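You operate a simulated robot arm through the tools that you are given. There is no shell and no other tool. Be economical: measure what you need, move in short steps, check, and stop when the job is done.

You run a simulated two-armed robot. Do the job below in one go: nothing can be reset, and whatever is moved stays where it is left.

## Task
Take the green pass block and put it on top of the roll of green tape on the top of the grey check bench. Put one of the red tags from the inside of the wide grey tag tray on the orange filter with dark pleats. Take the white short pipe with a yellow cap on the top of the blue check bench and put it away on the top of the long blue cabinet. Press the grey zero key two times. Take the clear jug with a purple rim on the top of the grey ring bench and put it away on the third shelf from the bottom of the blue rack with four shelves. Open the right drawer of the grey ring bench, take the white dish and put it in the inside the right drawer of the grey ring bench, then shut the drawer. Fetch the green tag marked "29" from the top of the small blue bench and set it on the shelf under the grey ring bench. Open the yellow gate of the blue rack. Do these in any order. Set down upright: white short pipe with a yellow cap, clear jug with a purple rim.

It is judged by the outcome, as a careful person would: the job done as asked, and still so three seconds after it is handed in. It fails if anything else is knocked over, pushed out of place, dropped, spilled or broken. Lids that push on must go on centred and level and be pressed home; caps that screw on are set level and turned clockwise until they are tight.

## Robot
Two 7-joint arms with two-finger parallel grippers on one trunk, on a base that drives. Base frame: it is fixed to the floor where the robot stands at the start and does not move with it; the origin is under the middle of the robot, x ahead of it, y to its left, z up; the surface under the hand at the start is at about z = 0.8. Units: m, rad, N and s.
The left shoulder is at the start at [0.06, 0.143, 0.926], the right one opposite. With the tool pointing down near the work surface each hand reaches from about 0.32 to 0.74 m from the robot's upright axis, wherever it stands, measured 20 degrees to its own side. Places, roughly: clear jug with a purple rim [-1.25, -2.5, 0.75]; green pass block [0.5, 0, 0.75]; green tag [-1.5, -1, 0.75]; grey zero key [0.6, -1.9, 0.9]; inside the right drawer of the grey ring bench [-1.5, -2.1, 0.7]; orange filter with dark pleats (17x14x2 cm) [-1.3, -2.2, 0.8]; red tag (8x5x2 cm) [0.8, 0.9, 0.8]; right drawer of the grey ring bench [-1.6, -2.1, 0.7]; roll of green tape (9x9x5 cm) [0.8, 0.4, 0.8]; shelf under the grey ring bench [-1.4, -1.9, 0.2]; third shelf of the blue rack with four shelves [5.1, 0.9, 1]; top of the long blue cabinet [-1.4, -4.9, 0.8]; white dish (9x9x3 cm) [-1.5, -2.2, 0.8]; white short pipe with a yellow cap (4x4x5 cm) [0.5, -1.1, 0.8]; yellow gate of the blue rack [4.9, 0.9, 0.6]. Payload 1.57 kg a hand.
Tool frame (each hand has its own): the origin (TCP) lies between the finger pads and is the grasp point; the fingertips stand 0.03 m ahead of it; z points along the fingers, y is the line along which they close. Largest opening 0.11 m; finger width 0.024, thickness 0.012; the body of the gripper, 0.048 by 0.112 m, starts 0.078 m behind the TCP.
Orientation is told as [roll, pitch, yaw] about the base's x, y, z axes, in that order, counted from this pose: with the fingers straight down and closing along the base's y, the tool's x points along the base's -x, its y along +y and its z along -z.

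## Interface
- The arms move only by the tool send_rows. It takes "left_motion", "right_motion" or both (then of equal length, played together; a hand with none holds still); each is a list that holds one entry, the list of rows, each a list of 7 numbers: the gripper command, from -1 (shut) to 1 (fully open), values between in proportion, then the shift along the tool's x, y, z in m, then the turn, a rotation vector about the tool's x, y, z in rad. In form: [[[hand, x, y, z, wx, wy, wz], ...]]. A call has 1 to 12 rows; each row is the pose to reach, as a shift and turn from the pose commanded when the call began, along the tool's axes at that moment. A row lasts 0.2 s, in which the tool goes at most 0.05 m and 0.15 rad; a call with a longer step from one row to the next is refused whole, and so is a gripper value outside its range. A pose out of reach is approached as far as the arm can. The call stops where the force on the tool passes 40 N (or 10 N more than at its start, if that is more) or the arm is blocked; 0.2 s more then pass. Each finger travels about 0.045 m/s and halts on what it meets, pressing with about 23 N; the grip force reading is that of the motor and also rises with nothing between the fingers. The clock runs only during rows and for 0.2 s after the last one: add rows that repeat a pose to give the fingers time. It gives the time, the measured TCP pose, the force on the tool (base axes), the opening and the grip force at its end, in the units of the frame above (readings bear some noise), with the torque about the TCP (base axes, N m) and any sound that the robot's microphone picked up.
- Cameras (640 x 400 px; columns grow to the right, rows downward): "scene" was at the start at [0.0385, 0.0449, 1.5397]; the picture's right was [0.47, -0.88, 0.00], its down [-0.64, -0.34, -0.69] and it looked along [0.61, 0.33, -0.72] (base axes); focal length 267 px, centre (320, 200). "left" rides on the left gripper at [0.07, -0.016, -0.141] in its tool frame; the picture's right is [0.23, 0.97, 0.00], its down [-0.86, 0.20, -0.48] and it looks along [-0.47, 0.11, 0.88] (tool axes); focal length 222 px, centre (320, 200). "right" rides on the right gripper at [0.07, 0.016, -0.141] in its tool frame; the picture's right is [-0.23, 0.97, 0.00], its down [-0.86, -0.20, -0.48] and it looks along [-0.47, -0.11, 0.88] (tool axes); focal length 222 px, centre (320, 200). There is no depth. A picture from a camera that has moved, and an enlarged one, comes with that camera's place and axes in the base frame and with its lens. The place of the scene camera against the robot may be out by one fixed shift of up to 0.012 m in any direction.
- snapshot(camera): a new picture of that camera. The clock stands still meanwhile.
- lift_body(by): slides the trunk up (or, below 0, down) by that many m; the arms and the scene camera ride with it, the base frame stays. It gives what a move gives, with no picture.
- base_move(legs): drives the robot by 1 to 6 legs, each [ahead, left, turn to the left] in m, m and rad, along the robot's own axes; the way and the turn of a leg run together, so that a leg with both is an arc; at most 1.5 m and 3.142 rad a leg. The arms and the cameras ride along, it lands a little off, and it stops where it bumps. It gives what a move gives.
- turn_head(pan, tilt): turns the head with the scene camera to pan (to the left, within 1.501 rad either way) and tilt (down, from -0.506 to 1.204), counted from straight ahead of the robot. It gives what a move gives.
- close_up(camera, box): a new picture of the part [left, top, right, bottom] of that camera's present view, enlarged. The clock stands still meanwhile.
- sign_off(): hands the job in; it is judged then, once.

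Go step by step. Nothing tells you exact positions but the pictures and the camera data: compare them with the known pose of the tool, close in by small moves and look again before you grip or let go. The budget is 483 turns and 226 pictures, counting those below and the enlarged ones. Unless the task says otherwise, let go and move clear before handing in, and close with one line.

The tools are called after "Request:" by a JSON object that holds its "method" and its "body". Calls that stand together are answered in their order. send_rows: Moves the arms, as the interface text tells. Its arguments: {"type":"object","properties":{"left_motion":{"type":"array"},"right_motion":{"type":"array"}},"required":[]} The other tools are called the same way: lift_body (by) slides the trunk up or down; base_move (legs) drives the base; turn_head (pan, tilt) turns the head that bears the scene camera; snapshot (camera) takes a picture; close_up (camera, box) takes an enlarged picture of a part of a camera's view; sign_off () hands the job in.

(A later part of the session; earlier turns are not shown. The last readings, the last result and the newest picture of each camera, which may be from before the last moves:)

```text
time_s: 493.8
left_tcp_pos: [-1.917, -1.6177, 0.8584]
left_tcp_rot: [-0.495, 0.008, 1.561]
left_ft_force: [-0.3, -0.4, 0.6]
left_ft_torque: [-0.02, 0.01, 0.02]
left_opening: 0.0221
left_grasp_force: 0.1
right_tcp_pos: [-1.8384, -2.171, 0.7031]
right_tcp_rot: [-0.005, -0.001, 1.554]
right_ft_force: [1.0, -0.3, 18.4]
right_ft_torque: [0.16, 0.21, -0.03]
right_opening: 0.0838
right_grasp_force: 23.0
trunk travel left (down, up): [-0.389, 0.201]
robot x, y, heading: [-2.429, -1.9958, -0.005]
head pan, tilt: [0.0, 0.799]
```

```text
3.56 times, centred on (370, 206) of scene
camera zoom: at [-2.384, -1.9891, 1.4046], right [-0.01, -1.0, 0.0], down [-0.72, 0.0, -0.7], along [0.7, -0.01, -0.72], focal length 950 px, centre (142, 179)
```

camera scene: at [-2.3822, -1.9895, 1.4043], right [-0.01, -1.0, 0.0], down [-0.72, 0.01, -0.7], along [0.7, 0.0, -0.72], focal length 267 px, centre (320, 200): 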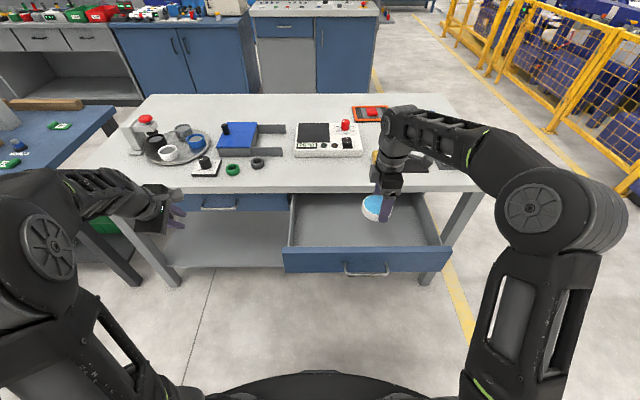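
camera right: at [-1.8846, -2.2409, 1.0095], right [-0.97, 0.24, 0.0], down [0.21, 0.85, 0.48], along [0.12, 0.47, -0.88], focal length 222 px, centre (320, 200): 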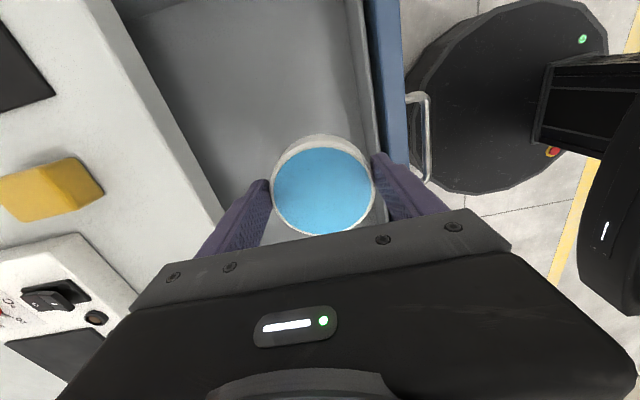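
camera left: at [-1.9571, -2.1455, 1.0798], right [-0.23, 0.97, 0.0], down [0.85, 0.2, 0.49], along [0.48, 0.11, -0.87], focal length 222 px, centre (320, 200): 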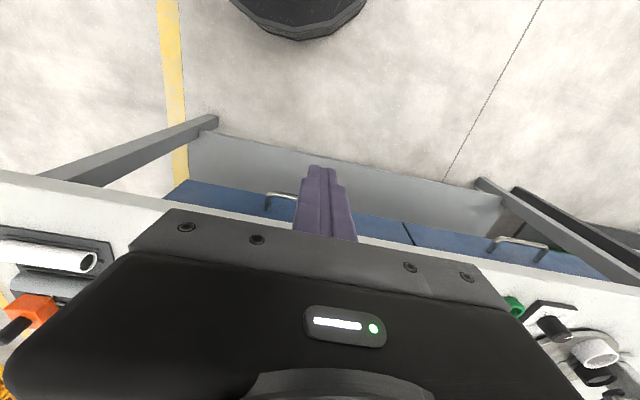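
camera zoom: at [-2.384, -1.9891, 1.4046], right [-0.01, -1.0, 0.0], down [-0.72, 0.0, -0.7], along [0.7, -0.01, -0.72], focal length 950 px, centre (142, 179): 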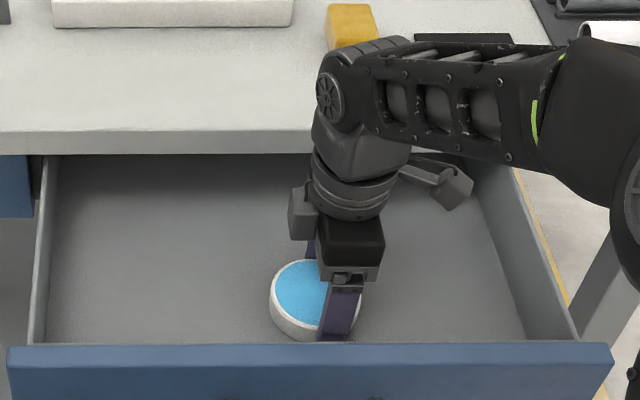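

Dish on the drawer floor. Releasing and lifting out.

Request:
{"method": "send_rows", "body": {"right_motion": [[[-1, 0, 0, -0.003, 0, 0, 0], [0.6, 0, 0, -0.003, 0, 0, 0], [0.75, 0, 0, -0.003, 0, 0, 0], [0.8, 0, 0, -0.003, 0, 0, 0], [0.8, 0, 0, -0.02, 0, 0, 0], [0.8, 0, 0, -0.05, 0, 0, 0], [0.8, 0, 0, -0.09, 0, 0, 0], [0.8, 0, 0, -0.13, 0, 0, 0], [0.8, 0, 0, -0.17, 0, 0, 0]]]}}

Request:
{"method": "snapshot", "body": {"camera": "right"}}

```text
time_s: 495.8
left_tcp_pos: [-1.9174, -1.6177, 0.8573]
left_tcp_rot: [-0.491, 0.008, 1.561]
left_ft_force: [-0.1, 0.5, 0.2]
left_ft_torque: [-0.02, 0.02, 0.01]
left_opening: 0.0218
left_grasp_force: 0.1
right_tcp_pos: [-1.8418, -2.1714, 0.8711]
right_tcp_rot: [0.0, -0.002, 1.552]
right_ft_force: [0.3, 0.0, -0.4]
right_ft_torque: [0.0, -0.02, 0.02]
right_opening: 0.0989
right_grasp_force: 0.0
trunk travel left (down, up): [-0.389, 0.201]
robot x, y, heading: [-2.4317, -1.9946, -0.004]
head pan, tilt: [0.0, 0.799]
```

```text
76 pictures are left
camera right: at [-1.8598, -2.2408, 1.0122], right [-0.97, 0.24, 0.0], down [0.21, 0.85, 0.48], along [0.12, 0.47, -0.88], focal length 222 px, centre (320, 200)
```

right: 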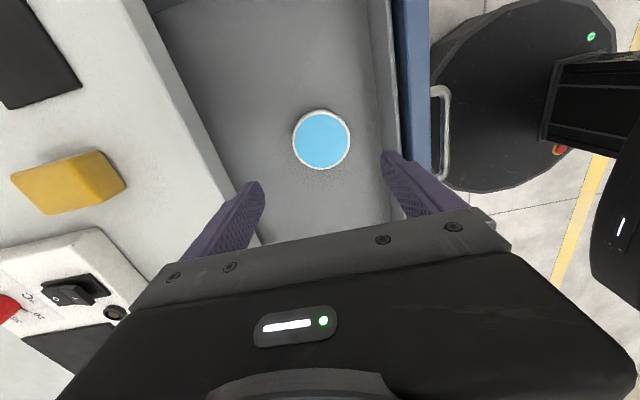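

The dish sits in the drawer. Now I'll back off, bring the closed right fingers in front of the handle and push the drawer shut.

Request:
{"method": "base_move", "body": {"legs": [[-0.24, 0, 0]]}}

Request:
{"method": "send_rows", "body": {"right_motion": [[[-1, -0.004, 0, 0, 0, 0, 0.141], [-1, -0.008, 0, 0, 0, 0, 0.282], [-1, -0.012, 0, 0, 0, 0, 0.423], [-1, -0.016, 0, 0, 0, 0, 0.564], [-1, -0.02, 0, 0.02, 0, 0, 0.705], [-1, -0.024, 0, 0.04, 0, 0, 0.846], [-1, -0.028, 0, 0.06, 0, 0, 0.987], [-1, -0.032, 0, 0.08, 0, 0, 1.128], [-1, -0.036, 0, 0.1, 0, 0, 1.269], [-1, -0.04, 0, 0.12, 0, 0, 1.41], [-1, -0.044, 0, 0.136, 0, 0, 1.55]]]}}

Request:
{"method": "snapshot", "body": {"camera": "scene"}}

Request:
{"method": "snapshot", "body": {"camera": "right"}}

```text
time_s: 497.6
left_tcp_pos: [-2.1581, -1.6152, 0.8573]
left_tcp_rot: [-0.493, 0.006, 1.562]
left_ft_force: [0.5, -0.1, 0.1]
left_ft_torque: [-0.01, 0.0, 0.0]
left_opening: 0.0221
left_grasp_force: 0.0
right_tcp_pos: [-2.0806, -2.1695, 0.8702]
right_tcp_rot: [-0.001, -0.001, 1.555]
right_ft_force: [-0.3, -0.4, 1.2]
right_ft_torque: [0.0, -0.02, -0.02]
right_opening: 0.099
right_grasp_force: 0.1
trunk travel left (down, up): [-0.389, 0.201]
robot x, y, heading: [-2.6732, -1.9929, -0.006]
head pan, tilt: [0.0, 0.799]
```

```text
time_s: 500.0
left_tcp_pos: [-2.1579, -1.6148, 0.8572]
left_tcp_rot: [-0.492, 0.007, 1.563]
left_ft_force: [-0.3, 0.3, -0.2]
left_ft_torque: [0.01, 0.0, 0.03]
left_opening: 0.0216
left_grasp_force: 0.1
right_tcp_pos: [-2.0801, -2.1243, 0.7345]
right_tcp_rot: [0.002, -0.001, 0.001]
right_ft_force: [-0.5, 0.3, -0.6]
right_ft_torque: [-0.01, -0.02, 0.02]
right_opening: 0.0003
right_grasp_force: 21.2
trunk travel left (down, up): [-0.389, 0.201]
robot x, y, heading: [-2.6708, -1.9957, -0.002]
head pan, tilt: [0.0, 0.799]
```

```text
75 pictures are left
camera scene: at [-2.6232, -1.9879, 1.4043], right [-0.01, -1.0, 0.0], down [-0.72, 0.0, -0.7], along [0.7, 0.0, -0.72], focal length 267 px, centre (320, 200)
```

scene: 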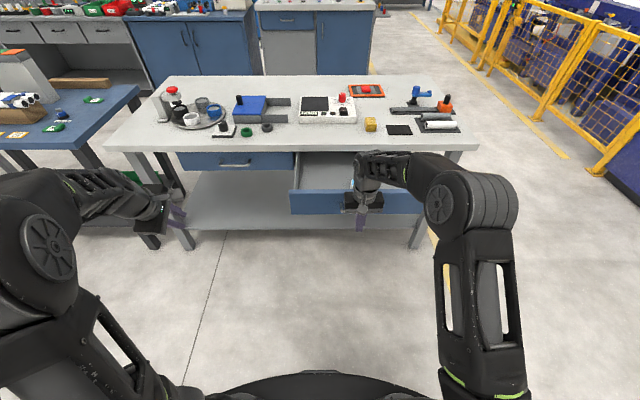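

```text
74 pictures are left
camera right: at [-2.151, -2.1086, 0.8764], right [0.23, 0.97, 0.0], down [0.85, -0.2, 0.48], along [0.47, -0.11, -0.88], focal length 222 px, centre (320, 200)
```

right: 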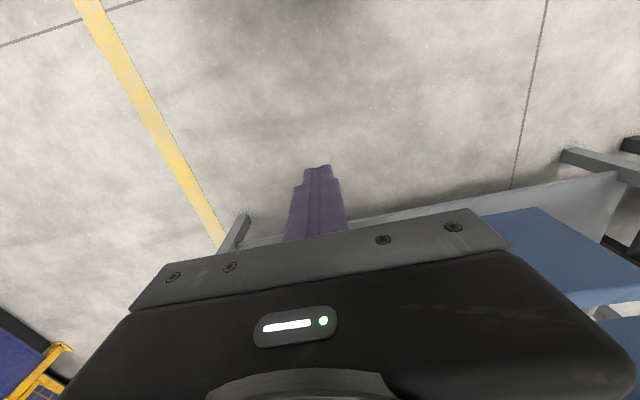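

Request:
{"method": "base_move", "body": {"legs": [[0.27, 0, 0]]}}

Request:
{"method": "snapshot", "body": {"camera": "scene"}}

```text
time_s: 501.9
left_tcp_pos: [-1.8865, -1.6164, 0.8567]
left_tcp_rot: [-0.494, 0.006, 1.56]
left_ft_force: [0.5, -0.9, 0.4]
left_ft_torque: [0.01, -0.01, -0.03]
left_opening: 0.0222
left_grasp_force: 0.0
right_tcp_pos: [-1.808, -2.1265, 0.7348]
right_tcp_rot: [0.003, 0.0, 0.004]
right_ft_force: [-0.1, -0.5, -1.1]
right_ft_torque: [0.02, -0.02, 0.01]
right_opening: 0.0002
right_grasp_force: 21.3
trunk travel left (down, up): [-0.389, 0.201]
robot x, y, heading: [-2.3982, -1.9935, -0.004]
head pan, tilt: [0.0, 0.799]
```

```text
73 pictures are left
camera scene: at [-2.3513, -1.9895, 1.4043], right [-0.01, -1.0, 0.0], down [-0.72, 0.0, -0.7], along [0.7, 0.0, -0.72], focal length 267 px, centre (320, 200)
```

scene: 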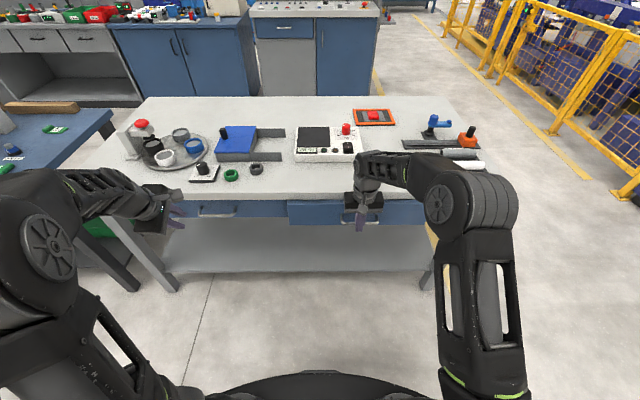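

Nearly shut. Pushing the last bit with the arm until resistance.

Request:
{"method": "send_rows", "body": {"right_motion": [[[-1, -0.015, 0, 0, 0, 0, 0], [-1, -0.028, 0, 0, 0, 0, 0], [-1, -0.036, 0, 0, 0, 0, 0], [-1, -0.042, 0, 0, 0, 0, 0], [-1, -0.048, 0, 0, 0, 0, 0], [-1, -0.053, 0, 0, 0, 0, 0]]]}}

Request:
{"method": "close_up", "body": {"camera": "scene", "box": [260, 160, 440, 272]}}

```text
time_s: 503.5
left_tcp_pos: [-1.8869, -1.6184, 0.858]
left_tcp_rot: [-0.493, 0.007, 1.561]
left_ft_force: [0.8, 0.6, 0.6]
left_ft_torque: [0.01, -0.02, 0.03]
left_opening: 0.0219
left_grasp_force: 0.0
right_tcp_pos: [-1.7646, -2.1262, 0.732]
right_tcp_rot: [0.0, 0.02, 0.005]
right_ft_force: [-8.6, 0.6, 3.3]
right_ft_torque: [-0.1, 0.16, 0.0]
right_opening: 0.0
right_grasp_force: 20.9
trunk travel left (down, up): [-0.389, 0.201]
robot x, y, heading: [-2.3985, -1.9952, -0.006]
head pan, tilt: [0.0, 0.799]
stopped in row 6 (right hand): the force on the tool passed its limit at 41 N (the readings are from after the stop); the commanded pose is now the measured one
```

```text
3.56 times, centred on (350, 216) of scene
camera zoom: at [-2.354, -1.9894, 1.4044], right [-0.01, -1.0, 0.0], down [-0.72, 0.01, -0.7], along [0.7, -0.01, -0.72], focal length 950 px, centre (213, 143)
```

zoom: 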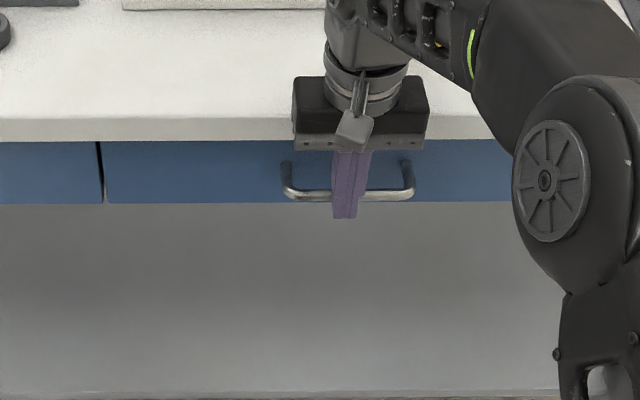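

The drawer is shut flush (41 N felt). Retracting and raising; then to the small blue bench for tag "29".

Request:
{"method": "send_rows", "body": {"right_motion": [[[-1, 0.03, 0, 0, 0, 0, 0], [-1, 0.07, 0, -0.01, 0, 0, 0], [0, 0.11, 0, -0.04, 0, 0, 0], [0, 0.14, 0, -0.08, 0, 0, 0]]], "left_motion": [[[-0.6, 0, 0, -0.02, -0.125, 0, 0], [-0.6, 0, 0, -0.03, -0.25, 0, 0], [-0.6, 0, 0, -0.04, -0.375, 0, 0], [-0.6, 0, 0, -0.05, -0.493, 0, 0]]]}}

Request:
{"method": "lift_body", "body": {"by": 0.16}}

Request:
{"method": "base_move", "body": {"legs": [[-0.05, 0.75, 0]]}}

Request:
{"method": "turn_head", "body": {"pan": 0.2, "tilt": 0.6}}

Request:
{"method": "snapshot", "body": {"camera": "scene"}}

```text
time_s: 504.5
left_tcp_pos: [-1.928, -1.6378, 0.9132]
left_tcp_rot: [0.002, 0.006, 1.563]
left_ft_force: [0.5, 0.0, -0.1]
left_ft_torque: [0.04, 0.0, -0.02]
left_opening: 0.0219
left_grasp_force: 0.0
left hand out of reach, approached as far as the arm can: row 3, 4
right_tcp_pos: [-1.8993, -2.1263, 0.8126]
right_tcp_rot: [0.002, 0.018, 0.005]
right_ft_force: [0.9, 0.1, 0.0]
right_ft_torque: [-0.01, 0.03, 0.02]
right_opening: 0.0498
right_grasp_force: 0.1
trunk travel left (down, up): [-0.389, 0.201]
robot x, y, heading: [-2.3985, -1.9974, -0.007]
head pan, tilt: [0.0, 0.799]
```

```text
time_s: 506.4
left_tcp_pos: [-1.9283, -1.6363, 1.0736]
left_tcp_rot: [-0.001, 0.007, 1.559]
left_ft_force: [0.4, 0.4, 0.5]
left_ft_torque: [-0.02, 0.01, 0.0]
left_opening: 0.0221
left_grasp_force: 0.0
right_tcp_pos: [-1.8995, -2.1268, 0.9748]
right_tcp_rot: [0.0, 0.016, 0.006]
right_ft_force: [0.2, 0.3, -0.6]
right_ft_torque: [0.01, -0.02, -0.02]
right_opening: 0.0552
right_grasp_force: 0.1
trunk travel left (down, up): [-0.549, 0.041]
robot x, y, heading: [-2.4034, -1.9963, -0.01]
head pan, tilt: [0.0, 0.799]
```

```text
time_s: 510.4
left_tcp_pos: [-1.9724, -0.8935, 1.0732]
left_tcp_rot: [0.001, 0.008, 1.562]
left_ft_force: [0.9, -1.0, -1.0]
left_ft_torque: [-0.01, -0.01, 0.02]
left_opening: 0.0221
left_grasp_force: 0.0
right_tcp_pos: [-1.9436, -1.3837, 0.9739]
right_tcp_rot: [0.0, 0.016, 0.004]
right_ft_force: [-0.2, 0.6, 0.1]
right_ft_torque: [-0.02, 0.0, 0.0]
right_opening: 0.0553
right_grasp_force: 0.1
trunk travel left (down, up): [-0.549, 0.041]
robot x, y, heading: [-2.4484, -1.2493, -0.005]
head pan, tilt: [0.0, 0.799]
```

```text
time_s: 511.1
left_tcp_pos: [-1.9721, -0.8928, 1.074]
left_tcp_rot: [-0.001, 0.007, 1.56]
left_ft_force: [-0.4, 0.6, 0.3]
left_ft_torque: [0.0, 0.0, -0.02]
left_opening: 0.0219
left_grasp_force: 0.0
right_tcp_pos: [-1.9436, -1.3823, 0.9736]
right_tcp_rot: [0.001, 0.019, 0.003]
right_ft_force: [0.0, 0.3, 0.6]
right_ft_torque: [0.01, -0.02, 0.01]
right_opening: 0.0551
right_grasp_force: 0.1
trunk travel left (down, up): [-0.549, 0.041]
robot x, y, heading: [-2.4433, -1.2514, -0.009]
head pan, tilt: [0.201, 0.6]
```

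```text
71 pictures are left
camera scene: at [-2.3909, -1.2286, 1.5811], right [0.19, -0.98, 0.0], down [-0.56, -0.11, -0.82], along [0.81, 0.16, -0.57], focal length 267 px, centre (320, 200)
```

scene: 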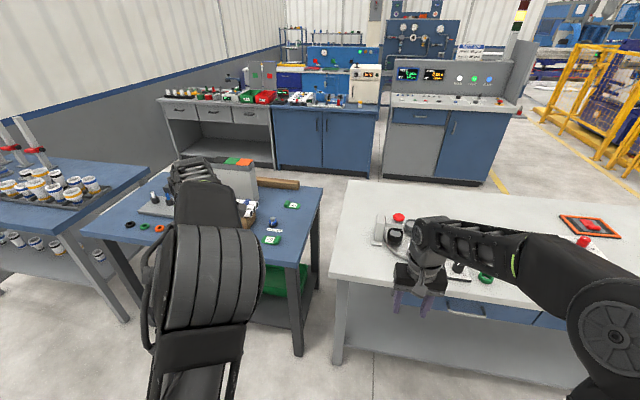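

Request:
{"method": "close_up", "body": {"camera": "scene", "box": [200, 170, 340, 257]}}

```text
4.57 times, centred on (270, 214) of scene
camera zoom: at [-2.3909, -1.2286, 1.5811], right [0.19, -0.98, 0.0], down [-0.56, -0.11, -0.82], along [0.81, 0.16, -0.57], focal length 1221 px, centre (549, 138)
```

zoom: 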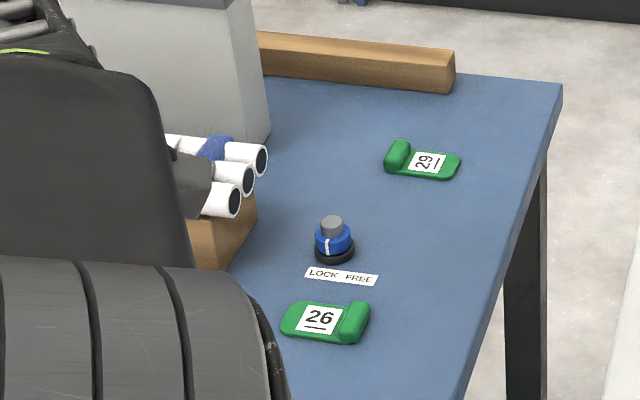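

Tag "29" is at about (-1.345, -0.88), its raised grip toward +y. I'll reach it from this side with the left hand (already turned to close along x).

Request:
{"method": "send_rows", "body": {"left_motion": [[[0.2, 0.03, 0, 0, 0, 0, 0], [0.2, 0.06, 0, 0, 0, 0, 0], [0.2, 0.09, 0, 0, 0, 0, 0], [0.2, 0.11, 0, 0, 0, 0, 0]]], "right_motion": [[[0, 0.03, -0.02, -0.03, 0, 0, 0], [0, 0.06, -0.04, -0.06, 0, 0, 0], [0, 0.09, -0.06, -0.08, 0, 0, 0], [0, 0.12, -0.08, -0.09, 0, 0, 0]]]}}

Request:
{"method": "base_move", "body": {"legs": [[0, 0.14, 0], [0.4, 0, 0]]}}

Request:
{"method": "turn_head", "body": {"pan": 0.1, "tilt": 0.7}}

Request:
{"method": "snapshot", "body": {"camera": "scene"}}

Request:
{"method": "snapshot", "body": {"camera": "left"}}

```text
time_s: 512.1
left_tcp_pos: [-1.9742, -1.0033, 1.0755]
left_tcp_rot: [0.0, 0.005, 1.56]
left_ft_force: [-0.1, -0.4, 0.0]
left_ft_torque: [0.01, -0.01, 0.03]
left_opening: 0.066
left_grasp_force: 0.0
right_tcp_pos: [-2.0618, -1.4646, 1.066]
right_tcp_rot: [-0.001, 0.015, 0.004]
right_ft_force: [-0.4, -0.1, 0.1]
right_ft_torque: [0.04, 0.01, 0.02]
right_opening: 0.0552
right_grasp_force: 0.0
trunk travel left (down, up): [-0.549, 0.041]
robot x, y, heading: [-2.4479, -1.2519, -0.007]
head pan, tilt: [0.201, 0.6]
```

```text
time_s: 515.5
left_tcp_pos: [-1.5701, -0.8635, 1.0739]
left_tcp_rot: [0.002, 0.005, 1.564]
left_ft_force: [0.0, -0.1, 0.1]
left_ft_torque: [-0.01, 0.02, -0.02]
left_opening: 0.0656
left_grasp_force: 0.0
right_tcp_pos: [-1.6576, -1.3246, 1.0651]
right_tcp_rot: [0.001, 0.018, 0.007]
right_ft_force: [0.2, 0.2, 0.5]
right_ft_torque: [0.0, 0.02, 0.01]
right_opening: 0.0552
right_grasp_force: 0.0
trunk travel left (down, up): [-0.549, 0.041]
robot x, y, heading: [-2.0422, -1.1167, -0.006]
head pan, tilt: [0.201, 0.6]
```

```text
time_s: 516.2
left_tcp_pos: [-1.5707, -0.8641, 1.0753]
left_tcp_rot: [0.0, 0.007, 1.564]
left_ft_force: [0.7, -0.1, -0.4]
left_ft_torque: [0.02, -0.03, 0.0]
left_opening: 0.066
left_grasp_force: 0.0
right_tcp_pos: [-1.6565, -1.3249, 1.0644]
right_tcp_rot: [-0.001, 0.016, 0.006]
right_ft_force: [-0.7, -1.0, -0.1]
right_ft_torque: [0.01, -0.02, -0.03]
right_opening: 0.0548
right_grasp_force: 0.1
trunk travel left (down, up): [-0.549, 0.041]
robot x, y, heading: [-2.0457, -1.1112, -0.004]
head pan, tilt: [0.099, 0.7]
```

```text
69 pictures are left
camera scene: at [-1.9902, -1.0995, 1.5726], right [0.1, -1.0, 0.0], down [-0.64, -0.06, -0.77], along [0.76, 0.07, -0.64], focal length 267 px, centre (320, 200)
```

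scene: 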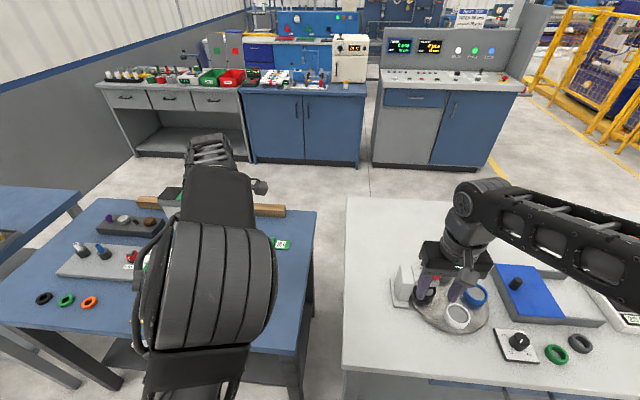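

```text
68 pictures are left
camera left: at [-1.5561, -0.9331, 1.2154], right [-0.98, -0.22, 0.0], down [-0.19, 0.86, 0.47], along [-0.11, 0.46, -0.88], focal length 222 px, centre (320, 200)
```

left: 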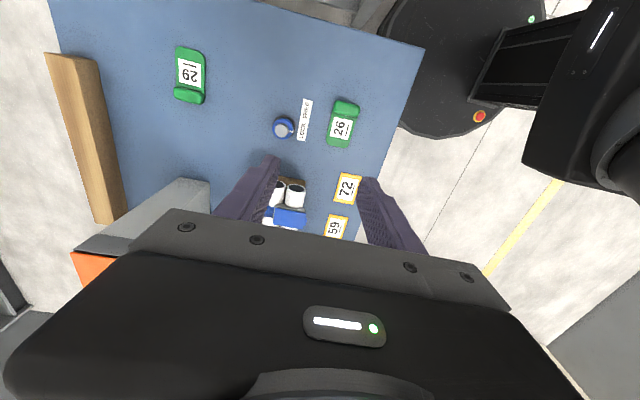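

Tag 29's grip is at (-1.350, -0.863). Nudging forward and moving over it.

Request:
{"method": "base_move", "body": {"legs": [[0.045, 0, 0]]}}

Request:
{"method": "send_rows", "body": {"left_motion": [[[0.2, 0, -0.04, 0.02, 0, 0, 0], [0.2, 0, -0.08, 0.045, 0, 0, 0], [0.2, 0, -0.115, 0.075, 0, 0, 0], [0.2, 0, -0.15, 0.105, 0, 0, 0], [0.2, 0, -0.177, 0.135, 0, 0, 0], [0.2, 0, -0.177, 0.16, 0, 0, 0]]]}}

Request:
{"method": "snapshot", "body": {"camera": "left"}}

```text
time_s: 517.1
left_tcp_pos: [-1.5235, -0.8645, 1.0736]
left_tcp_rot: [0.001, 0.006, 1.563]
left_ft_force: [0.3, -0.7, 0.4]
left_ft_torque: [-0.01, 0.04, 0.03]
left_opening: 0.0658
left_grasp_force: 0.0
right_tcp_pos: [-1.6113, -1.3245, 1.0644]
right_tcp_rot: [0.0, 0.019, 0.009]
right_ft_force: [1.0, -0.6, -0.6]
right_ft_torque: [-0.01, 0.03, -0.04]
right_opening: 0.0549
right_grasp_force: 0.1
trunk travel left (down, up): [-0.549, 0.041]
robot x, y, heading: [-2.0018, -1.1157, -0.003]
head pan, tilt: [0.099, 0.7]
```

```text
time_s: 518.5
left_tcp_pos: [-1.433, -0.9156, 0.959]
left_tcp_rot: [-0.002, 0.008, 1.562]
left_ft_force: [-0.5, -0.7, -0.3]
left_ft_torque: [0.0, -0.01, 0.02]
left_opening: 0.0659
left_grasp_force: 0.0
left hand out of reach, approached as far as the arm can: row 2, 3, 4, 5, 6
right_tcp_pos: [-1.6122, -1.3242, 1.0659]
right_tcp_rot: [0.001, 0.018, 0.008]
right_ft_force: [0.5, -0.4, 0.0]
right_ft_torque: [0.0, 0.0, -0.03]
right_opening: 0.0551
right_grasp_force: 0.0
trunk travel left (down, up): [-0.549, 0.041]
robot x, y, heading: [-1.9999, -1.1158, -0.005]
head pan, tilt: [0.099, 0.7]
```

```text
67 pictures are left
camera left: at [-1.4181, -0.9848, 1.0992], right [-0.98, -0.22, 0.0], down [-0.19, 0.86, 0.47], along [-0.1, 0.46, -0.88], focal length 222 px, centre (320, 200)
```

left: 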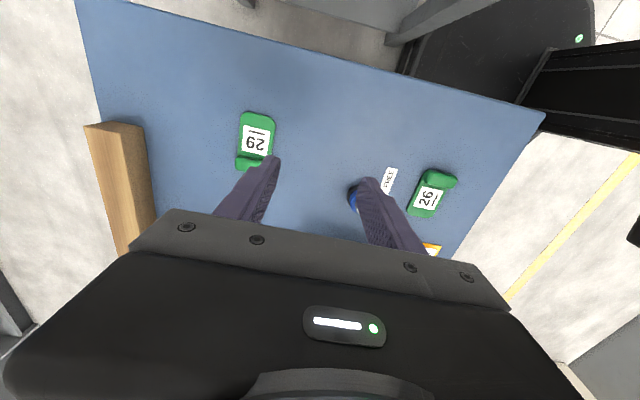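

Out of reach at that height; reach improves lower. Descending while extending toward the tag (moving away from the blue knob).

Request:
{"method": "send_rows", "body": {"left_motion": [[[0.2, -0.01, -0.025, 0.02, 0, 0, 0], [0.2, -0.025, -0.05, 0.045, 0, 0, 0], [0.2, -0.04, -0.07, 0.065, 0, 0, 0], [0.2, -0.052, -0.084, 0.08, 0, 0, 0], [0.2, -0.052, -0.084, 0.08, 0, 0, 0]]]}}

Request:
{"method": "snapshot", "body": {"camera": "left"}}

```text
time_s: 519.7
left_tcp_pos: [-1.4326, -0.9218, 0.9349]
left_tcp_rot: [0.0, 0.005, 1.563]
left_ft_force: [0.9, -0.2, -0.8]
left_ft_torque: [0.01, -0.01, -0.05]
left_opening: 0.0659
left_grasp_force: 0.1
left hand out of reach, approached as far as the arm can: row 1, 2, 3, 4, 5
right_tcp_pos: [-1.6126, -1.3246, 1.0645]
right_tcp_rot: [0.0, 0.018, 0.007]
right_ft_force: [0.5, 0.9, 0.1]
right_ft_torque: [0.01, 0.02, -0.01]
right_opening: 0.0552
right_grasp_force: 0.0
trunk travel left (down, up): [-0.549, 0.041]
robot x, y, heading: [-1.9969, -1.1138, -0.003]
head pan, tilt: [0.099, 0.7]
```

```text
66 pictures are left
camera left: at [-1.4184, -0.9914, 1.0757], right [-0.98, -0.22, 0.0], down [-0.19, 0.86, 0.47], along [-0.11, 0.46, -0.88], focal length 222 px, centre (320, 200)
```

left: 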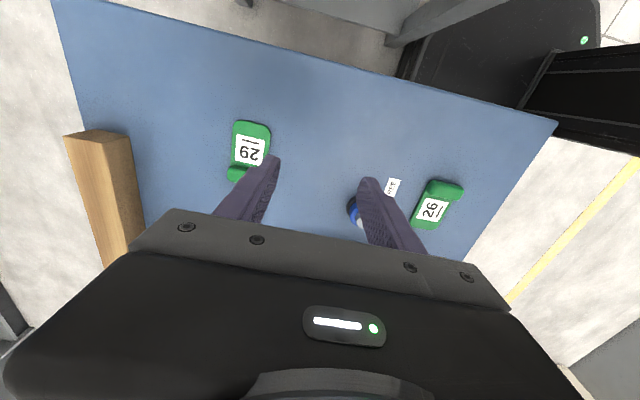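

This yaw limits the reach here. I'll go round to the other side of the blue bench, where the tag is close to the edge.

Request:
{"method": "send_rows", "body": {"left_motion": [[[0.2, 0, 0, -0.04, 0, 0, 0], [0.2, 0, 0, -0.08, 0, 0, 0], [0.2, 0.01, 0.04, -0.11, 0, 0, 0], [0.2, 0.01, 0.08, -0.13, 0, 0, 0], [0.2, 0.01, 0.11, -0.14, 0, 0, 0]]]}}

Request:
{"method": "base_move", "body": {"legs": [[-0.35, 0, 0], [0, -1.1, 0], [0, -1.05, 0], [0.95, 0, 0], [0.95, 0, 0], [0, 0, 3.141]]}}

Request:
{"method": "base_move", "body": {"legs": [[0, -1.1, 0], [0, -1.1, 0]]}}

Request:
{"method": "turn_head", "body": {"pan": -0.2, "tilt": 0.65}}

Request:
{"method": "snapshot", "body": {"camera": "scene"}}

```text
refused: row 3 steps farther than a row can; nothing moved
```

```text
time_s: 548.7
left_tcp_pos: [-1.0392, -3.4922, 0.9356]
left_tcp_rot: [0.0, 0.007, -1.579]
left_ft_force: [0.3, -0.1, 0.0]
left_ft_torque: [-0.02, 0.03, 0.0]
left_opening: 0.0658
left_grasp_force: 0.1
right_tcp_pos: [-0.8592, -3.0898, 1.0649]
right_tcp_rot: [-0.001, 0.017, -3.134]
right_ft_force: [0.4, -0.7, 0.3]
right_ft_torque: [0.01, 0.02, 0.02]
right_opening: 0.0547
right_grasp_force: 0.0
trunk travel left (down, up): [-0.549, 0.041]
robot x, y, heading: [-0.4764, -3.3004, 3.138]
head pan, tilt: [0.099, 0.7]
```

```text
time_s: 559.6
left_tcp_pos: [-1.0274, -1.2776, 0.9349]
left_tcp_rot: [0.0, 0.006, -1.586]
left_ft_force: [0.8, 0.7, 0.1]
left_ft_torque: [-0.01, 0.03, -0.02]
left_opening: 0.0657
left_grasp_force: 0.1
right_tcp_pos: [-0.8458, -0.8768, 1.0646]
right_tcp_rot: [0.002, 0.018, -3.14]
right_ft_force: [-0.1, -1.0, -0.5]
right_ft_torque: [0.01, 0.0, -0.02]
right_opening: 0.0551
right_grasp_force: 0.1
trunk travel left (down, up): [-0.549, 0.041]
robot x, y, heading: [-0.463, -1.0868, 3.137]
head pan, tilt: [0.099, 0.7]
```

```text
time_s: 560.5
left_tcp_pos: [-1.0291, -1.2783, 0.934]
left_tcp_rot: [-0.001, 0.007, -1.584]
left_ft_force: [0.1, 1.2, -0.1]
left_ft_torque: [-0.01, -0.01, -0.02]
left_opening: 0.0659
left_grasp_force: 0.0
right_tcp_pos: [-0.8454, -0.8765, 1.0648]
right_tcp_rot: [0.0, 0.018, -3.141]
right_ft_force: [-0.6, 0.3, -1.4]
right_ft_torque: [0.0, -0.01, 0.02]
right_opening: 0.0549
right_grasp_force: 0.1
trunk travel left (down, up): [-0.549, 0.041]
robot x, y, heading: [-0.4619, -1.0879, 3.133]
head pan, tilt: [-0.201, 0.649]
```

```text
65 pictures are left
camera scene: at [-0.5193, -1.0651, 1.5769], right [0.21, 0.98, 0.0], down [0.59, -0.13, -0.8], along [-0.78, 0.17, -0.6], focal length 267 px, centre (320, 200)
```

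scene: 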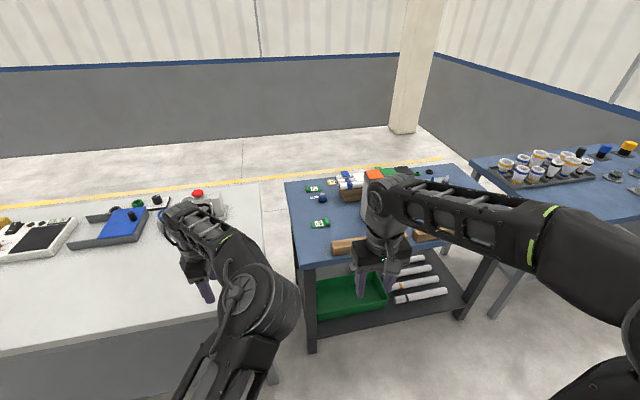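

Tag 29 is now near the edge on this side. Raising the left hand out of the way, driving closer and preparing the right hand.

Request:
{"method": "send_rows", "body": {"left_motion": [[[0.2, 0, 0, -0.04, 0, 0, 0], [0.2, 0, 0, -0.08, 0, 0, 0], [0.2, 0, 0.03, -0.11, 0, 0, 0], [0.2, 0, 0.06, -0.13, 0, 0, 0], [0.2, 0, 0.1, -0.14, 0, 0, 0], [0.2, 0, 0.14, -0.14, 0, 0, 0], [0.2, 0, 0.18, -0.14, 0, 0, 0], [0.2, 0, 0.2, -0.14, 0, 0, 0], [0.2, 0, 0.2, -0.14, 0, 0, 0], [0.2, 0, 0.2, -0.14, 0, 0, 0], [0.2, 0, 0.2, -0.14, 0, 0, 0]]], "right_motion": [[[0.2, 0, 0, 0, 0, 0, -0.143], [0.2, 0, 0, 0, 0, 0, -0.286], [0.2, 0, 0, 0, 0, 0, -0.429], [0.2, 0, 0, 0, 0, 0, -0.571], [0.2, 0, 0, 0, 0, 0, -0.714], [0.2, 0, 0, 0, 0, 0, -0.857], [0.2, 0, 0, 0, 0, 0, -1.0], [0.2, 0, 0, 0, 0, 0, -1.143], [0.2, 0, 0, 0, 0, 0, -1.286], [0.2, 0, 0, 0, 0, 0, -1.429], [0.2, 0, 0, 0, 0, 0, -1.571]]]}}

Request:
{"method": "base_move", "body": {"legs": [[0.29, 0, 0]]}}

Request:
{"method": "snapshot", "body": {"camera": "right"}}

Request:
{"method": "snapshot", "body": {"camera": "scene"}}

```text
time_s: 562.9
left_tcp_pos: [-0.8275, -1.2818, 1.0761]
left_tcp_rot: [-0.001, 0.009, -1.585]
left_ft_force: [-0.4, 0.1, -0.3]
left_ft_torque: [-0.04, -0.02, -0.04]
left_opening: 0.0658
left_grasp_force: 0.1
right_tcp_pos: [-0.8447, -0.8765, 1.0645]
right_tcp_rot: [0.017, 0.003, -1.567]
right_ft_force: [0.0, 0.6, 0.1]
right_ft_torque: [-0.01, 0.04, 0.0]
right_opening: 0.0662
right_grasp_force: 0.0
trunk travel left (down, up): [-0.549, 0.041]
robot x, y, heading: [-0.4638, -1.0884, 3.13]
head pan, tilt: [-0.201, 0.649]
```

```text
time_s: 564.9
left_tcp_pos: [-1.1212, -1.2781, 1.0761]
left_tcp_rot: [0.001, 0.008, -1.589]
left_ft_force: [-1.3, 0.0, -0.1]
left_ft_torque: [0.0, -0.03, 0.02]
left_opening: 0.0659
left_grasp_force: 0.1
right_tcp_pos: [-1.1363, -0.872, 1.0642]
right_tcp_rot: [0.018, 0.0, -1.573]
right_ft_force: [0.2, 0.4, -0.6]
right_ft_torque: [-0.02, -0.03, 0.01]
right_opening: 0.0661
right_grasp_force: 0.1
trunk travel left (down, up): [-0.549, 0.041]
robot x, y, heading: [-0.7553, -1.0879, 3.126]
head pan, tilt: [-0.201, 0.649]
```

```text
64 pictures are left
camera right: at [-1.1238, -0.8026, 1.2065], right [0.97, -0.23, 0.02], down [-0.21, -0.85, 0.48], along [-0.09, -0.47, -0.88], focal length 222 px, centre (320, 200)
```

right: 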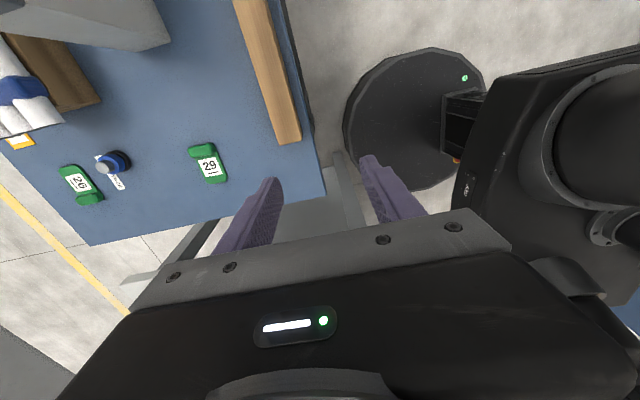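

```text
63 pictures are left
camera scene: at [-0.811, -1.0614, 1.5768], right [0.21, 0.98, 0.0], down [0.59, -0.13, -0.8], along [-0.78, 0.17, -0.61], focal length 267 px, centre (320, 200)
```

scene: 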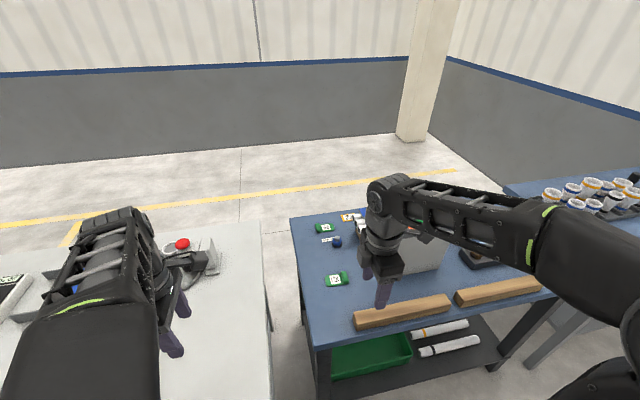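

Grip of tag 29 confirmed at (-1.346, -0.865). Moving over and down.

Request:
{"method": "send_rows", "body": {"right_motion": [[[0.2, 0, -0.04, 0.01, 0.01, 0, 0], [0.2, 0.002, -0.08, 0.025, 0.018, 0, 0], [0.2, 0.004, -0.12, 0.05, 0.018, 0, 0], [0.2, 0.006, -0.16, 0.075, 0.018, 0, 0], [0.2, 0.006, -0.19, 0.11, 0.018, 0, 0], [0.2, 0.006, -0.21, 0.145, 0.018, 0, 0], [0.2, 0.006, -0.21, 0.175, 0.018, 0, 0]]]}}

Request:
{"method": "close_up", "body": {"camera": "right", "box": [160, 60, 480, 260]}}

```text
time_s: 566.5
left_tcp_pos: [-1.1203, -1.2775, 1.0752]
left_tcp_rot: [0.0, 0.008, -1.588]
left_ft_force: [-0.2, 0.4, 0.3]
left_ft_torque: [-0.02, -0.01, 0.02]
left_opening: 0.0658
left_grasp_force: 0.0
right_tcp_pos: [-1.344, -0.8664, 0.8872]
right_tcp_rot: [-0.002, 0.0, -1.573]
right_ft_force: [-0.4, 0.4, 0.3]
right_ft_torque: [0.01, -0.02, 0.03]
right_opening: 0.066
right_grasp_force: 0.1
trunk travel left (down, up): [-0.549, 0.041]
robot x, y, heading: [-0.7524, -1.0864, 3.128]
head pan, tilt: [-0.201, 0.649]
```

```text
2.00 times, centred on (320, 160) of right
camera zoom: at [-1.3284, -0.7969, 1.0277], right [0.97, -0.23, 0.0], down [-0.2, -0.85, 0.48], along [-0.11, -0.47, -0.88], focal length 444 px, centre (320, 280)
```

zoom: 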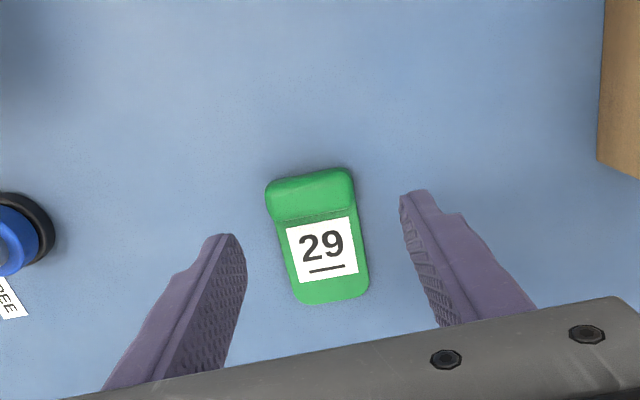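

Request:
{"method": "send_rows", "body": {"right_motion": [[[0.2, 0.002, -0.004, 0.02, 0, 0, 0], [0.2, 0.002, -0.004, 0.038, 0, 0, 0], [0.2, 0.002, -0.004, 0.046, 0, 0, 0], [0.2, 0.002, -0.004, 0.05, 0, 0, 0]]]}}

Request:
{"method": "send_rows", "body": {"right_motion": [[[0.2, 0, 0, 0.003, 0, 0, 0], [0.2, 0, 0, 0.006, 0, 0, 0], [0.2, 0, 0, 0.009, 0, 0, 0]]]}}

```text
time_s: 567.5
left_tcp_pos: [-1.1188, -1.2772, 1.0771]
left_tcp_rot: [-0.001, 0.007, -1.589]
left_ft_force: [0.0, 0.5, -0.4]
left_ft_torque: [-0.03, 0.01, 0.01]
left_opening: 0.0659
left_grasp_force: 0.1
right_tcp_pos: [-1.3461, -0.8641, 0.836]
right_tcp_rot: [-0.002, 0.001, -1.573]
right_ft_force: [-0.1, 0.9, 0.2]
right_ft_torque: [0.04, 0.0, -0.01]
right_opening: 0.0658
right_grasp_force: 0.1
trunk travel left (down, up): [-0.549, 0.041]
robot x, y, heading: [-0.7537, -1.0902, 3.125]
head pan, tilt: [-0.201, 0.649]
```

```text
time_s: 568.2
left_tcp_pos: [-1.1181, -1.2781, 1.0768]
left_tcp_rot: [-0.003, 0.007, -1.587]
left_ft_force: [-0.5, -0.7, 0.2]
left_ft_torque: [-0.02, -0.03, -0.02]
left_opening: 0.0663
left_grasp_force: 0.1
right_tcp_pos: [-1.346, -0.864, 0.8299]
right_tcp_rot: [-0.006, -0.001, -1.573]
right_ft_force: [1.7, 1.3, 17.9]
right_ft_torque: [0.09, -0.76, 0.03]
right_opening: 0.0666
right_grasp_force: 0.5
trunk travel left (down, up): [-0.549, 0.041]
robot x, y, heading: [-0.7535, -1.0843, 3.13]
head pan, tilt: [-0.201, 0.649]
```

Request:
{"method": "send_rows", "body": {"right_motion": [[[0.2, 0, 0, -0.005, 0, 0, 0], [-0.1, 0, 0, -0.005, 0, 0, 0], [-1, 0, 0, -0.005, 0, 0, 0], [-1, 0, 0, -0.005, 0, 0, 0], [-1, 0, 0, -0.005, 0, 0, 0], [-1, 0, 0, -0.005, 0, 0, 0], [-1, 0, 0, -0.01, 0, 0, 0], [-1, 0, 0, -0.022, 0, 0, 0], [-1, 0, 0, -0.04, 0, 0, 0], [-1, 0, 0, -0.06, 0, 0, 0]]]}}

Request:
{"method": "close_up", "body": {"camera": "right", "box": [160, 60, 480, 260]}}

```text
time_s: 570.5
left_tcp_pos: [-1.1191, -1.2772, 1.0767]
left_tcp_rot: [0.0, 0.007, -1.587]
left_ft_force: [-0.6, 0.9, 0.3]
left_ft_torque: [-0.01, -0.01, -0.01]
left_opening: 0.0658
left_grasp_force: 0.1
right_tcp_pos: [-1.3466, -0.865, 0.8867]
right_tcp_rot: [-0.002, -0.001, -1.571]
right_ft_force: [-0.2, 0.4, 0.6]
right_ft_torque: [0.04, 0.0, 0.01]
right_opening: 0.0441
right_grasp_force: 22.8
trunk travel left (down, up): [-0.549, 0.041]
robot x, y, heading: [-0.7508, -1.0856, 3.125]
head pan, tilt: [-0.201, 0.649]
```

```text
2.00 times, centred on (320, 160) of right
camera zoom: at [-1.3315, -0.7947, 1.029], right [0.97, -0.23, 0.0], down [-0.2, -0.85, 0.48], along [-0.11, -0.47, -0.88], focal length 444 px, centre (320, 280)
```

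zoom: 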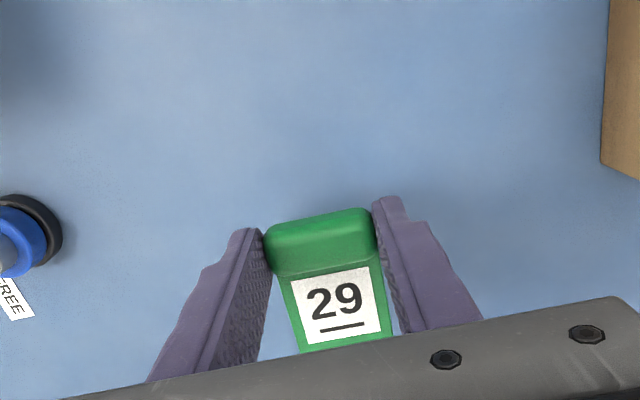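

Tag 29 held. Raising, retracting, then moving to the ring bench's open side to reach the lower shelf.

Request:
{"method": "send_rows", "body": {"right_motion": [[[-1, 0, 0, -0.025, 0, 0, 0], [-1, 0, 0, -0.055, 0, 0, 0], [-1, 0, 0, -0.09, 0, 0, 0], [-1, 0, 0.01, -0.12, 0, 0, 0], [-1, 0, 0.04, -0.13, 0, 0, 0], [-1, 0, 0.07, -0.135, 0, 0, 0], [-1, 0, 0.1, -0.135, 0, 0, 0], [-1, 0, 0.13, -0.135, 0, 0, 0], [-1, 0, 0.16, -0.135, 0, 0, 0], [-1, 0, 0.19, -0.135, 0, 0, 0], [-1, 0, 0.21, -0.135, 0, 0, 0]]]}}

Request:
{"method": "base_move", "body": {"legs": [[-0.25, 0, 0.01], [0, 0.88, 0]]}}

Request:
{"method": "lift_body", "body": {"by": -0.54}}

Request:
{"method": "turn_head", "body": {"pan": -0.2, "tilt": 0.6}}

Request:
{"method": "snapshot", "body": {"camera": "scene"}}

```text
time_s: 572.9
left_tcp_pos: [-1.118, -1.2778, 1.0754]
left_tcp_rot: [0.0, 0.008, -1.588]
left_ft_force: [-0.6, -0.7, 0.2]
left_ft_torque: [-0.01, 0.0, 0.0]
left_opening: 0.066
left_grasp_force: 0.1
right_tcp_pos: [-1.1362, -0.8638, 1.0218]
right_tcp_rot: [-0.002, -0.001, -1.574]
right_ft_force: [-0.8, 0.2, -0.7]
right_ft_torque: [0.03, 0.01, -0.03]
right_opening: 0.0443
right_grasp_force: 23.3
trunk travel left (down, up): [-0.549, 0.041]
robot x, y, heading: [-0.7544, -1.0859, 3.124]
head pan, tilt: [-0.201, 0.649]
```

```text
time_s: 579.0
left_tcp_pos: [-0.8698, -2.1694, 1.0757]
left_tcp_rot: [0.001, 0.006, -1.577]
left_ft_force: [-0.5, -0.3, 0.7]
left_ft_torque: [-0.02, -0.02, 0.02]
left_opening: 0.0661
left_grasp_force: 0.1
right_tcp_pos: [-0.8917, -1.7551, 1.0224]
right_tcp_rot: [-0.002, 0.001, -1.563]
right_ft_force: [0.2, 0.5, -0.3]
right_ft_torque: [0.0, 0.0, -0.02]
right_opening: 0.044
right_grasp_force: 22.8
trunk travel left (down, up): [-0.549, 0.041]
robot x, y, heading: [-0.5043, -1.9761, 3.136]
head pan, tilt: [-0.201, 0.649]
```

```text
refused: -0.54 is not a number from -0.4 to 0.4
```

```text
time_s: 579.6
left_tcp_pos: [-0.8701, -2.1679, 1.0763]
left_tcp_rot: [0.001, 0.006, -1.579]
left_ft_force: [-1.0, -0.4, 0.5]
left_ft_torque: [-0.04, -0.01, 0.0]
left_opening: 0.0661
left_grasp_force: 0.0
right_tcp_pos: [-0.8928, -1.7561, 1.0224]
right_tcp_rot: [-0.002, 0.0, -1.564]
right_ft_force: [0.2, -0.8, 0.2]
right_ft_torque: [0.02, -0.01, -0.02]
right_opening: 0.0441
right_grasp_force: 23.1
trunk travel left (down, up): [-0.549, 0.041]
robot x, y, heading: [-0.5059, -1.9748, 3.136]
head pan, tilt: [-0.201, 0.6]
```

```text
60 pictures are left
camera scene: at [-0.5645, -1.9494, 1.5812], right [0.2, 0.98, 0.0], down [0.55, -0.12, -0.82], along [-0.81, 0.17, -0.57], focal length 267 px, centre (320, 200)
```

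scene: 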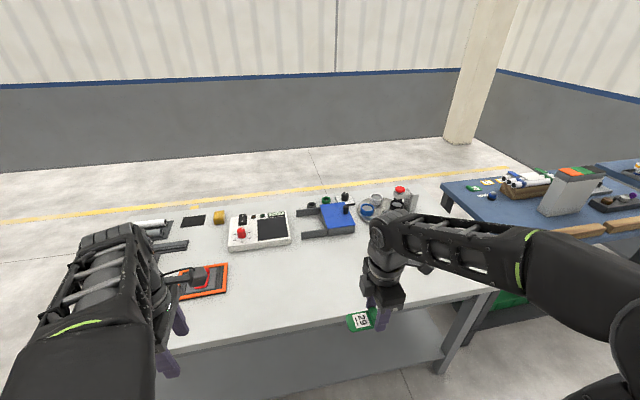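

Request:
{"method": "lift_body", "body": {"by": -0.35}}

Request:
{"method": "lift_body", "body": {"by": -0.18}}

Request:
{"method": "turn_head", "body": {"pan": -0.2, "tilt": 0.7}}

Request:
{"method": "snapshot", "body": {"camera": "scene"}}

Request:
{"method": "snapshot", "body": {"camera": "right"}}

```text
time_s: 583.0
left_tcp_pos: [-0.8705, -2.1686, 0.725]
left_tcp_rot: [-0.002, 0.007, -1.577]
left_ft_force: [0.1, -0.2, 0.2]
left_ft_torque: [0.0, 0.0, -0.04]
left_opening: 0.0661
left_grasp_force: 0.1
right_tcp_pos: [-0.8918, -1.7548, 0.6735]
right_tcp_rot: [-0.001, -0.002, -1.563]
right_ft_force: [0.5, -0.4, -0.3]
right_ft_torque: [0.01, 0.01, -0.01]
right_opening: 0.0441
right_grasp_force: 23.1
trunk travel left (down, up): [-0.199, 0.391]
robot x, y, heading: [-0.503, -1.9764, 3.136]
head pan, tilt: [-0.201, 0.6]
```

```text
time_s: 585.0
left_tcp_pos: [-0.8706, -2.1693, 0.5464]
left_tcp_rot: [0.0, 0.006, -1.577]
left_ft_force: [0.1, 0.7, 0.6]
left_ft_torque: [-0.01, -0.02, -0.01]
left_opening: 0.066
left_grasp_force: 0.0
right_tcp_pos: [-0.8907, -1.7552, 0.4925]
right_tcp_rot: [-0.002, -0.001, -1.563]
right_ft_force: [-0.7, 0.5, -0.3]
right_ft_torque: [0.01, -0.03, -0.02]
right_opening: 0.0442
right_grasp_force: 22.6
trunk travel left (down, up): [-0.019, 0.571]
robot x, y, heading: [-0.5024, -1.9756, 3.14]
head pan, tilt: [-0.201, 0.6]
```

```text
time_s: 585.7
left_tcp_pos: [-0.8699, -2.1688, 0.547]
left_tcp_rot: [-0.001, 0.006, -1.578]
left_ft_force: [-1.0, 0.2, -0.2]
left_ft_torque: [0.01, 0.02, 0.0]
left_opening: 0.0661
left_grasp_force: 0.1
right_tcp_pos: [-0.8918, -1.7541, 0.4923]
right_tcp_rot: [-0.002, 0.0, -1.563]
right_ft_force: [-0.4, -0.4, -0.3]
right_ft_torque: [0.0, 0.02, -0.02]
right_opening: 0.0442
right_grasp_force: 23.3
trunk travel left (down, up): [-0.019, 0.571]
robot x, y, heading: [-0.5005, -1.9745, 3.141]
head pan, tilt: [-0.201, 0.7]
```

```text
59 pictures are left
camera scene: at [-0.5611, -1.9502, 1.0426], right [0.2, 0.98, 0.0], down [0.63, -0.13, -0.77], along [-0.75, 0.16, -0.64], focal length 267 px, centre (320, 200)
```

scene: 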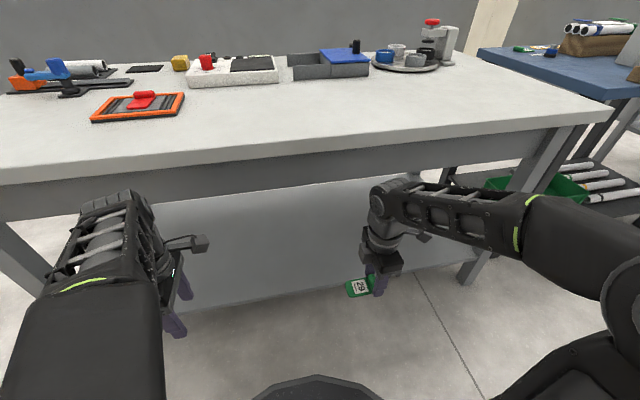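

```text
58 pictures are left
camera right: at [-0.8772, -1.6852, 0.634], right [0.98, -0.22, 0.0], down [-0.19, -0.86, 0.48], along [-0.11, -0.47, -0.88], focal length 222 px, centre (320, 200)
```

right: 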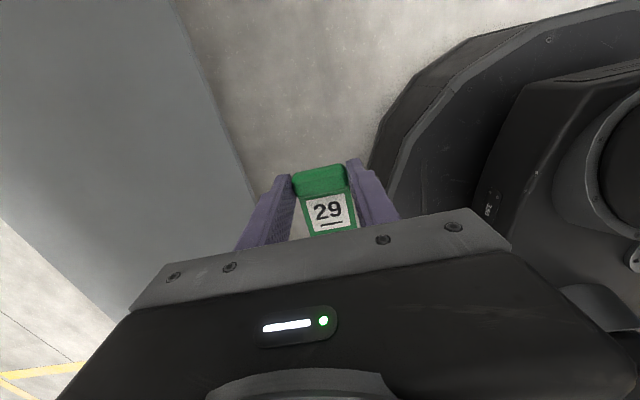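

Shelf edge at x≈-1.07, z≈0.2. I'll lower the hand below the apron first, then go in.

Request:
{"method": "send_rows", "body": {"right_motion": [[[-1, 0, -0.01, 0.03, 0, 0, 0], [-1, 0, -0.02, 0.065, 0, 0, 0], [-1, 0, -0.03, 0.1, 0, 0, 0], [-1, 0, -0.035, 0.135, 0, 0, 0], [-1, 0, -0.04, 0.165, 0, 0, 0], [-1, 0, -0.04, 0.185, 0, 0, 0]]]}}

Request:
{"method": "base_move", "body": {"legs": [[0.13, 0, 0]]}}

Request:
{"method": "snapshot", "body": {"camera": "scene"}}

```text
time_s: 587.1
left_tcp_pos: [-0.8705, -2.1693, 0.5464]
left_tcp_rot: [-0.001, 0.007, -1.578]
left_ft_force: [0.7, 0.4, 1.0]
left_ft_torque: [-0.01, 0.01, -0.01]
left_opening: 0.066
left_grasp_force: 0.2
right_tcp_pos: [-0.931, -1.7551, 0.3059]
right_tcp_rot: [-0.002, -0.002, -1.563]
right_ft_force: [0.4, -0.2, -0.1]
right_ft_torque: [-0.04, 0.0, -0.01]
right_opening: 0.0441
right_grasp_force: 22.4
trunk travel left (down, up): [-0.019, 0.571]
robot x, y, heading: [-0.5066, -1.9752, 3.143]
head pan, tilt: [-0.201, 0.7]
```

```text
time_s: 588.4
left_tcp_pos: [-0.9909, -2.1691, 0.5456]
left_tcp_rot: [0.002, 0.006, -1.577]
left_ft_force: [-1.0, -0.1, 0.3]
left_ft_torque: [0.06, 0.04, -0.01]
left_opening: 0.0659
left_grasp_force: 0.0
right_tcp_pos: [-1.0563, -1.7563, 0.3072]
right_tcp_rot: [-0.004, -0.003, -1.561]
right_ft_force: [-0.6, -1.1, -0.7]
right_ft_torque: [0.02, 0.03, 0.0]
right_opening: 0.0443
right_grasp_force: 22.6
trunk travel left (down, up): [-0.019, 0.571]
robot x, y, heading: [-0.6287, -1.9736, 3.138]
head pan, tilt: [-0.201, 0.7]
stopped in leg 1: the robot was blocked; the commanded pose is now the measured one
```

```text
57 pictures are left
camera scene: at [-0.6838, -1.9491, 1.0427], right [0.2, 0.98, 0.0], down [0.63, -0.13, -0.77], along [-0.75, 0.15, -0.64], focal length 267 px, centre (320, 200)
```

scene: 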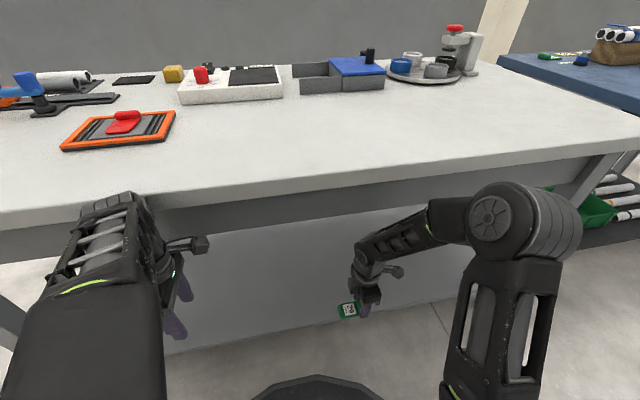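

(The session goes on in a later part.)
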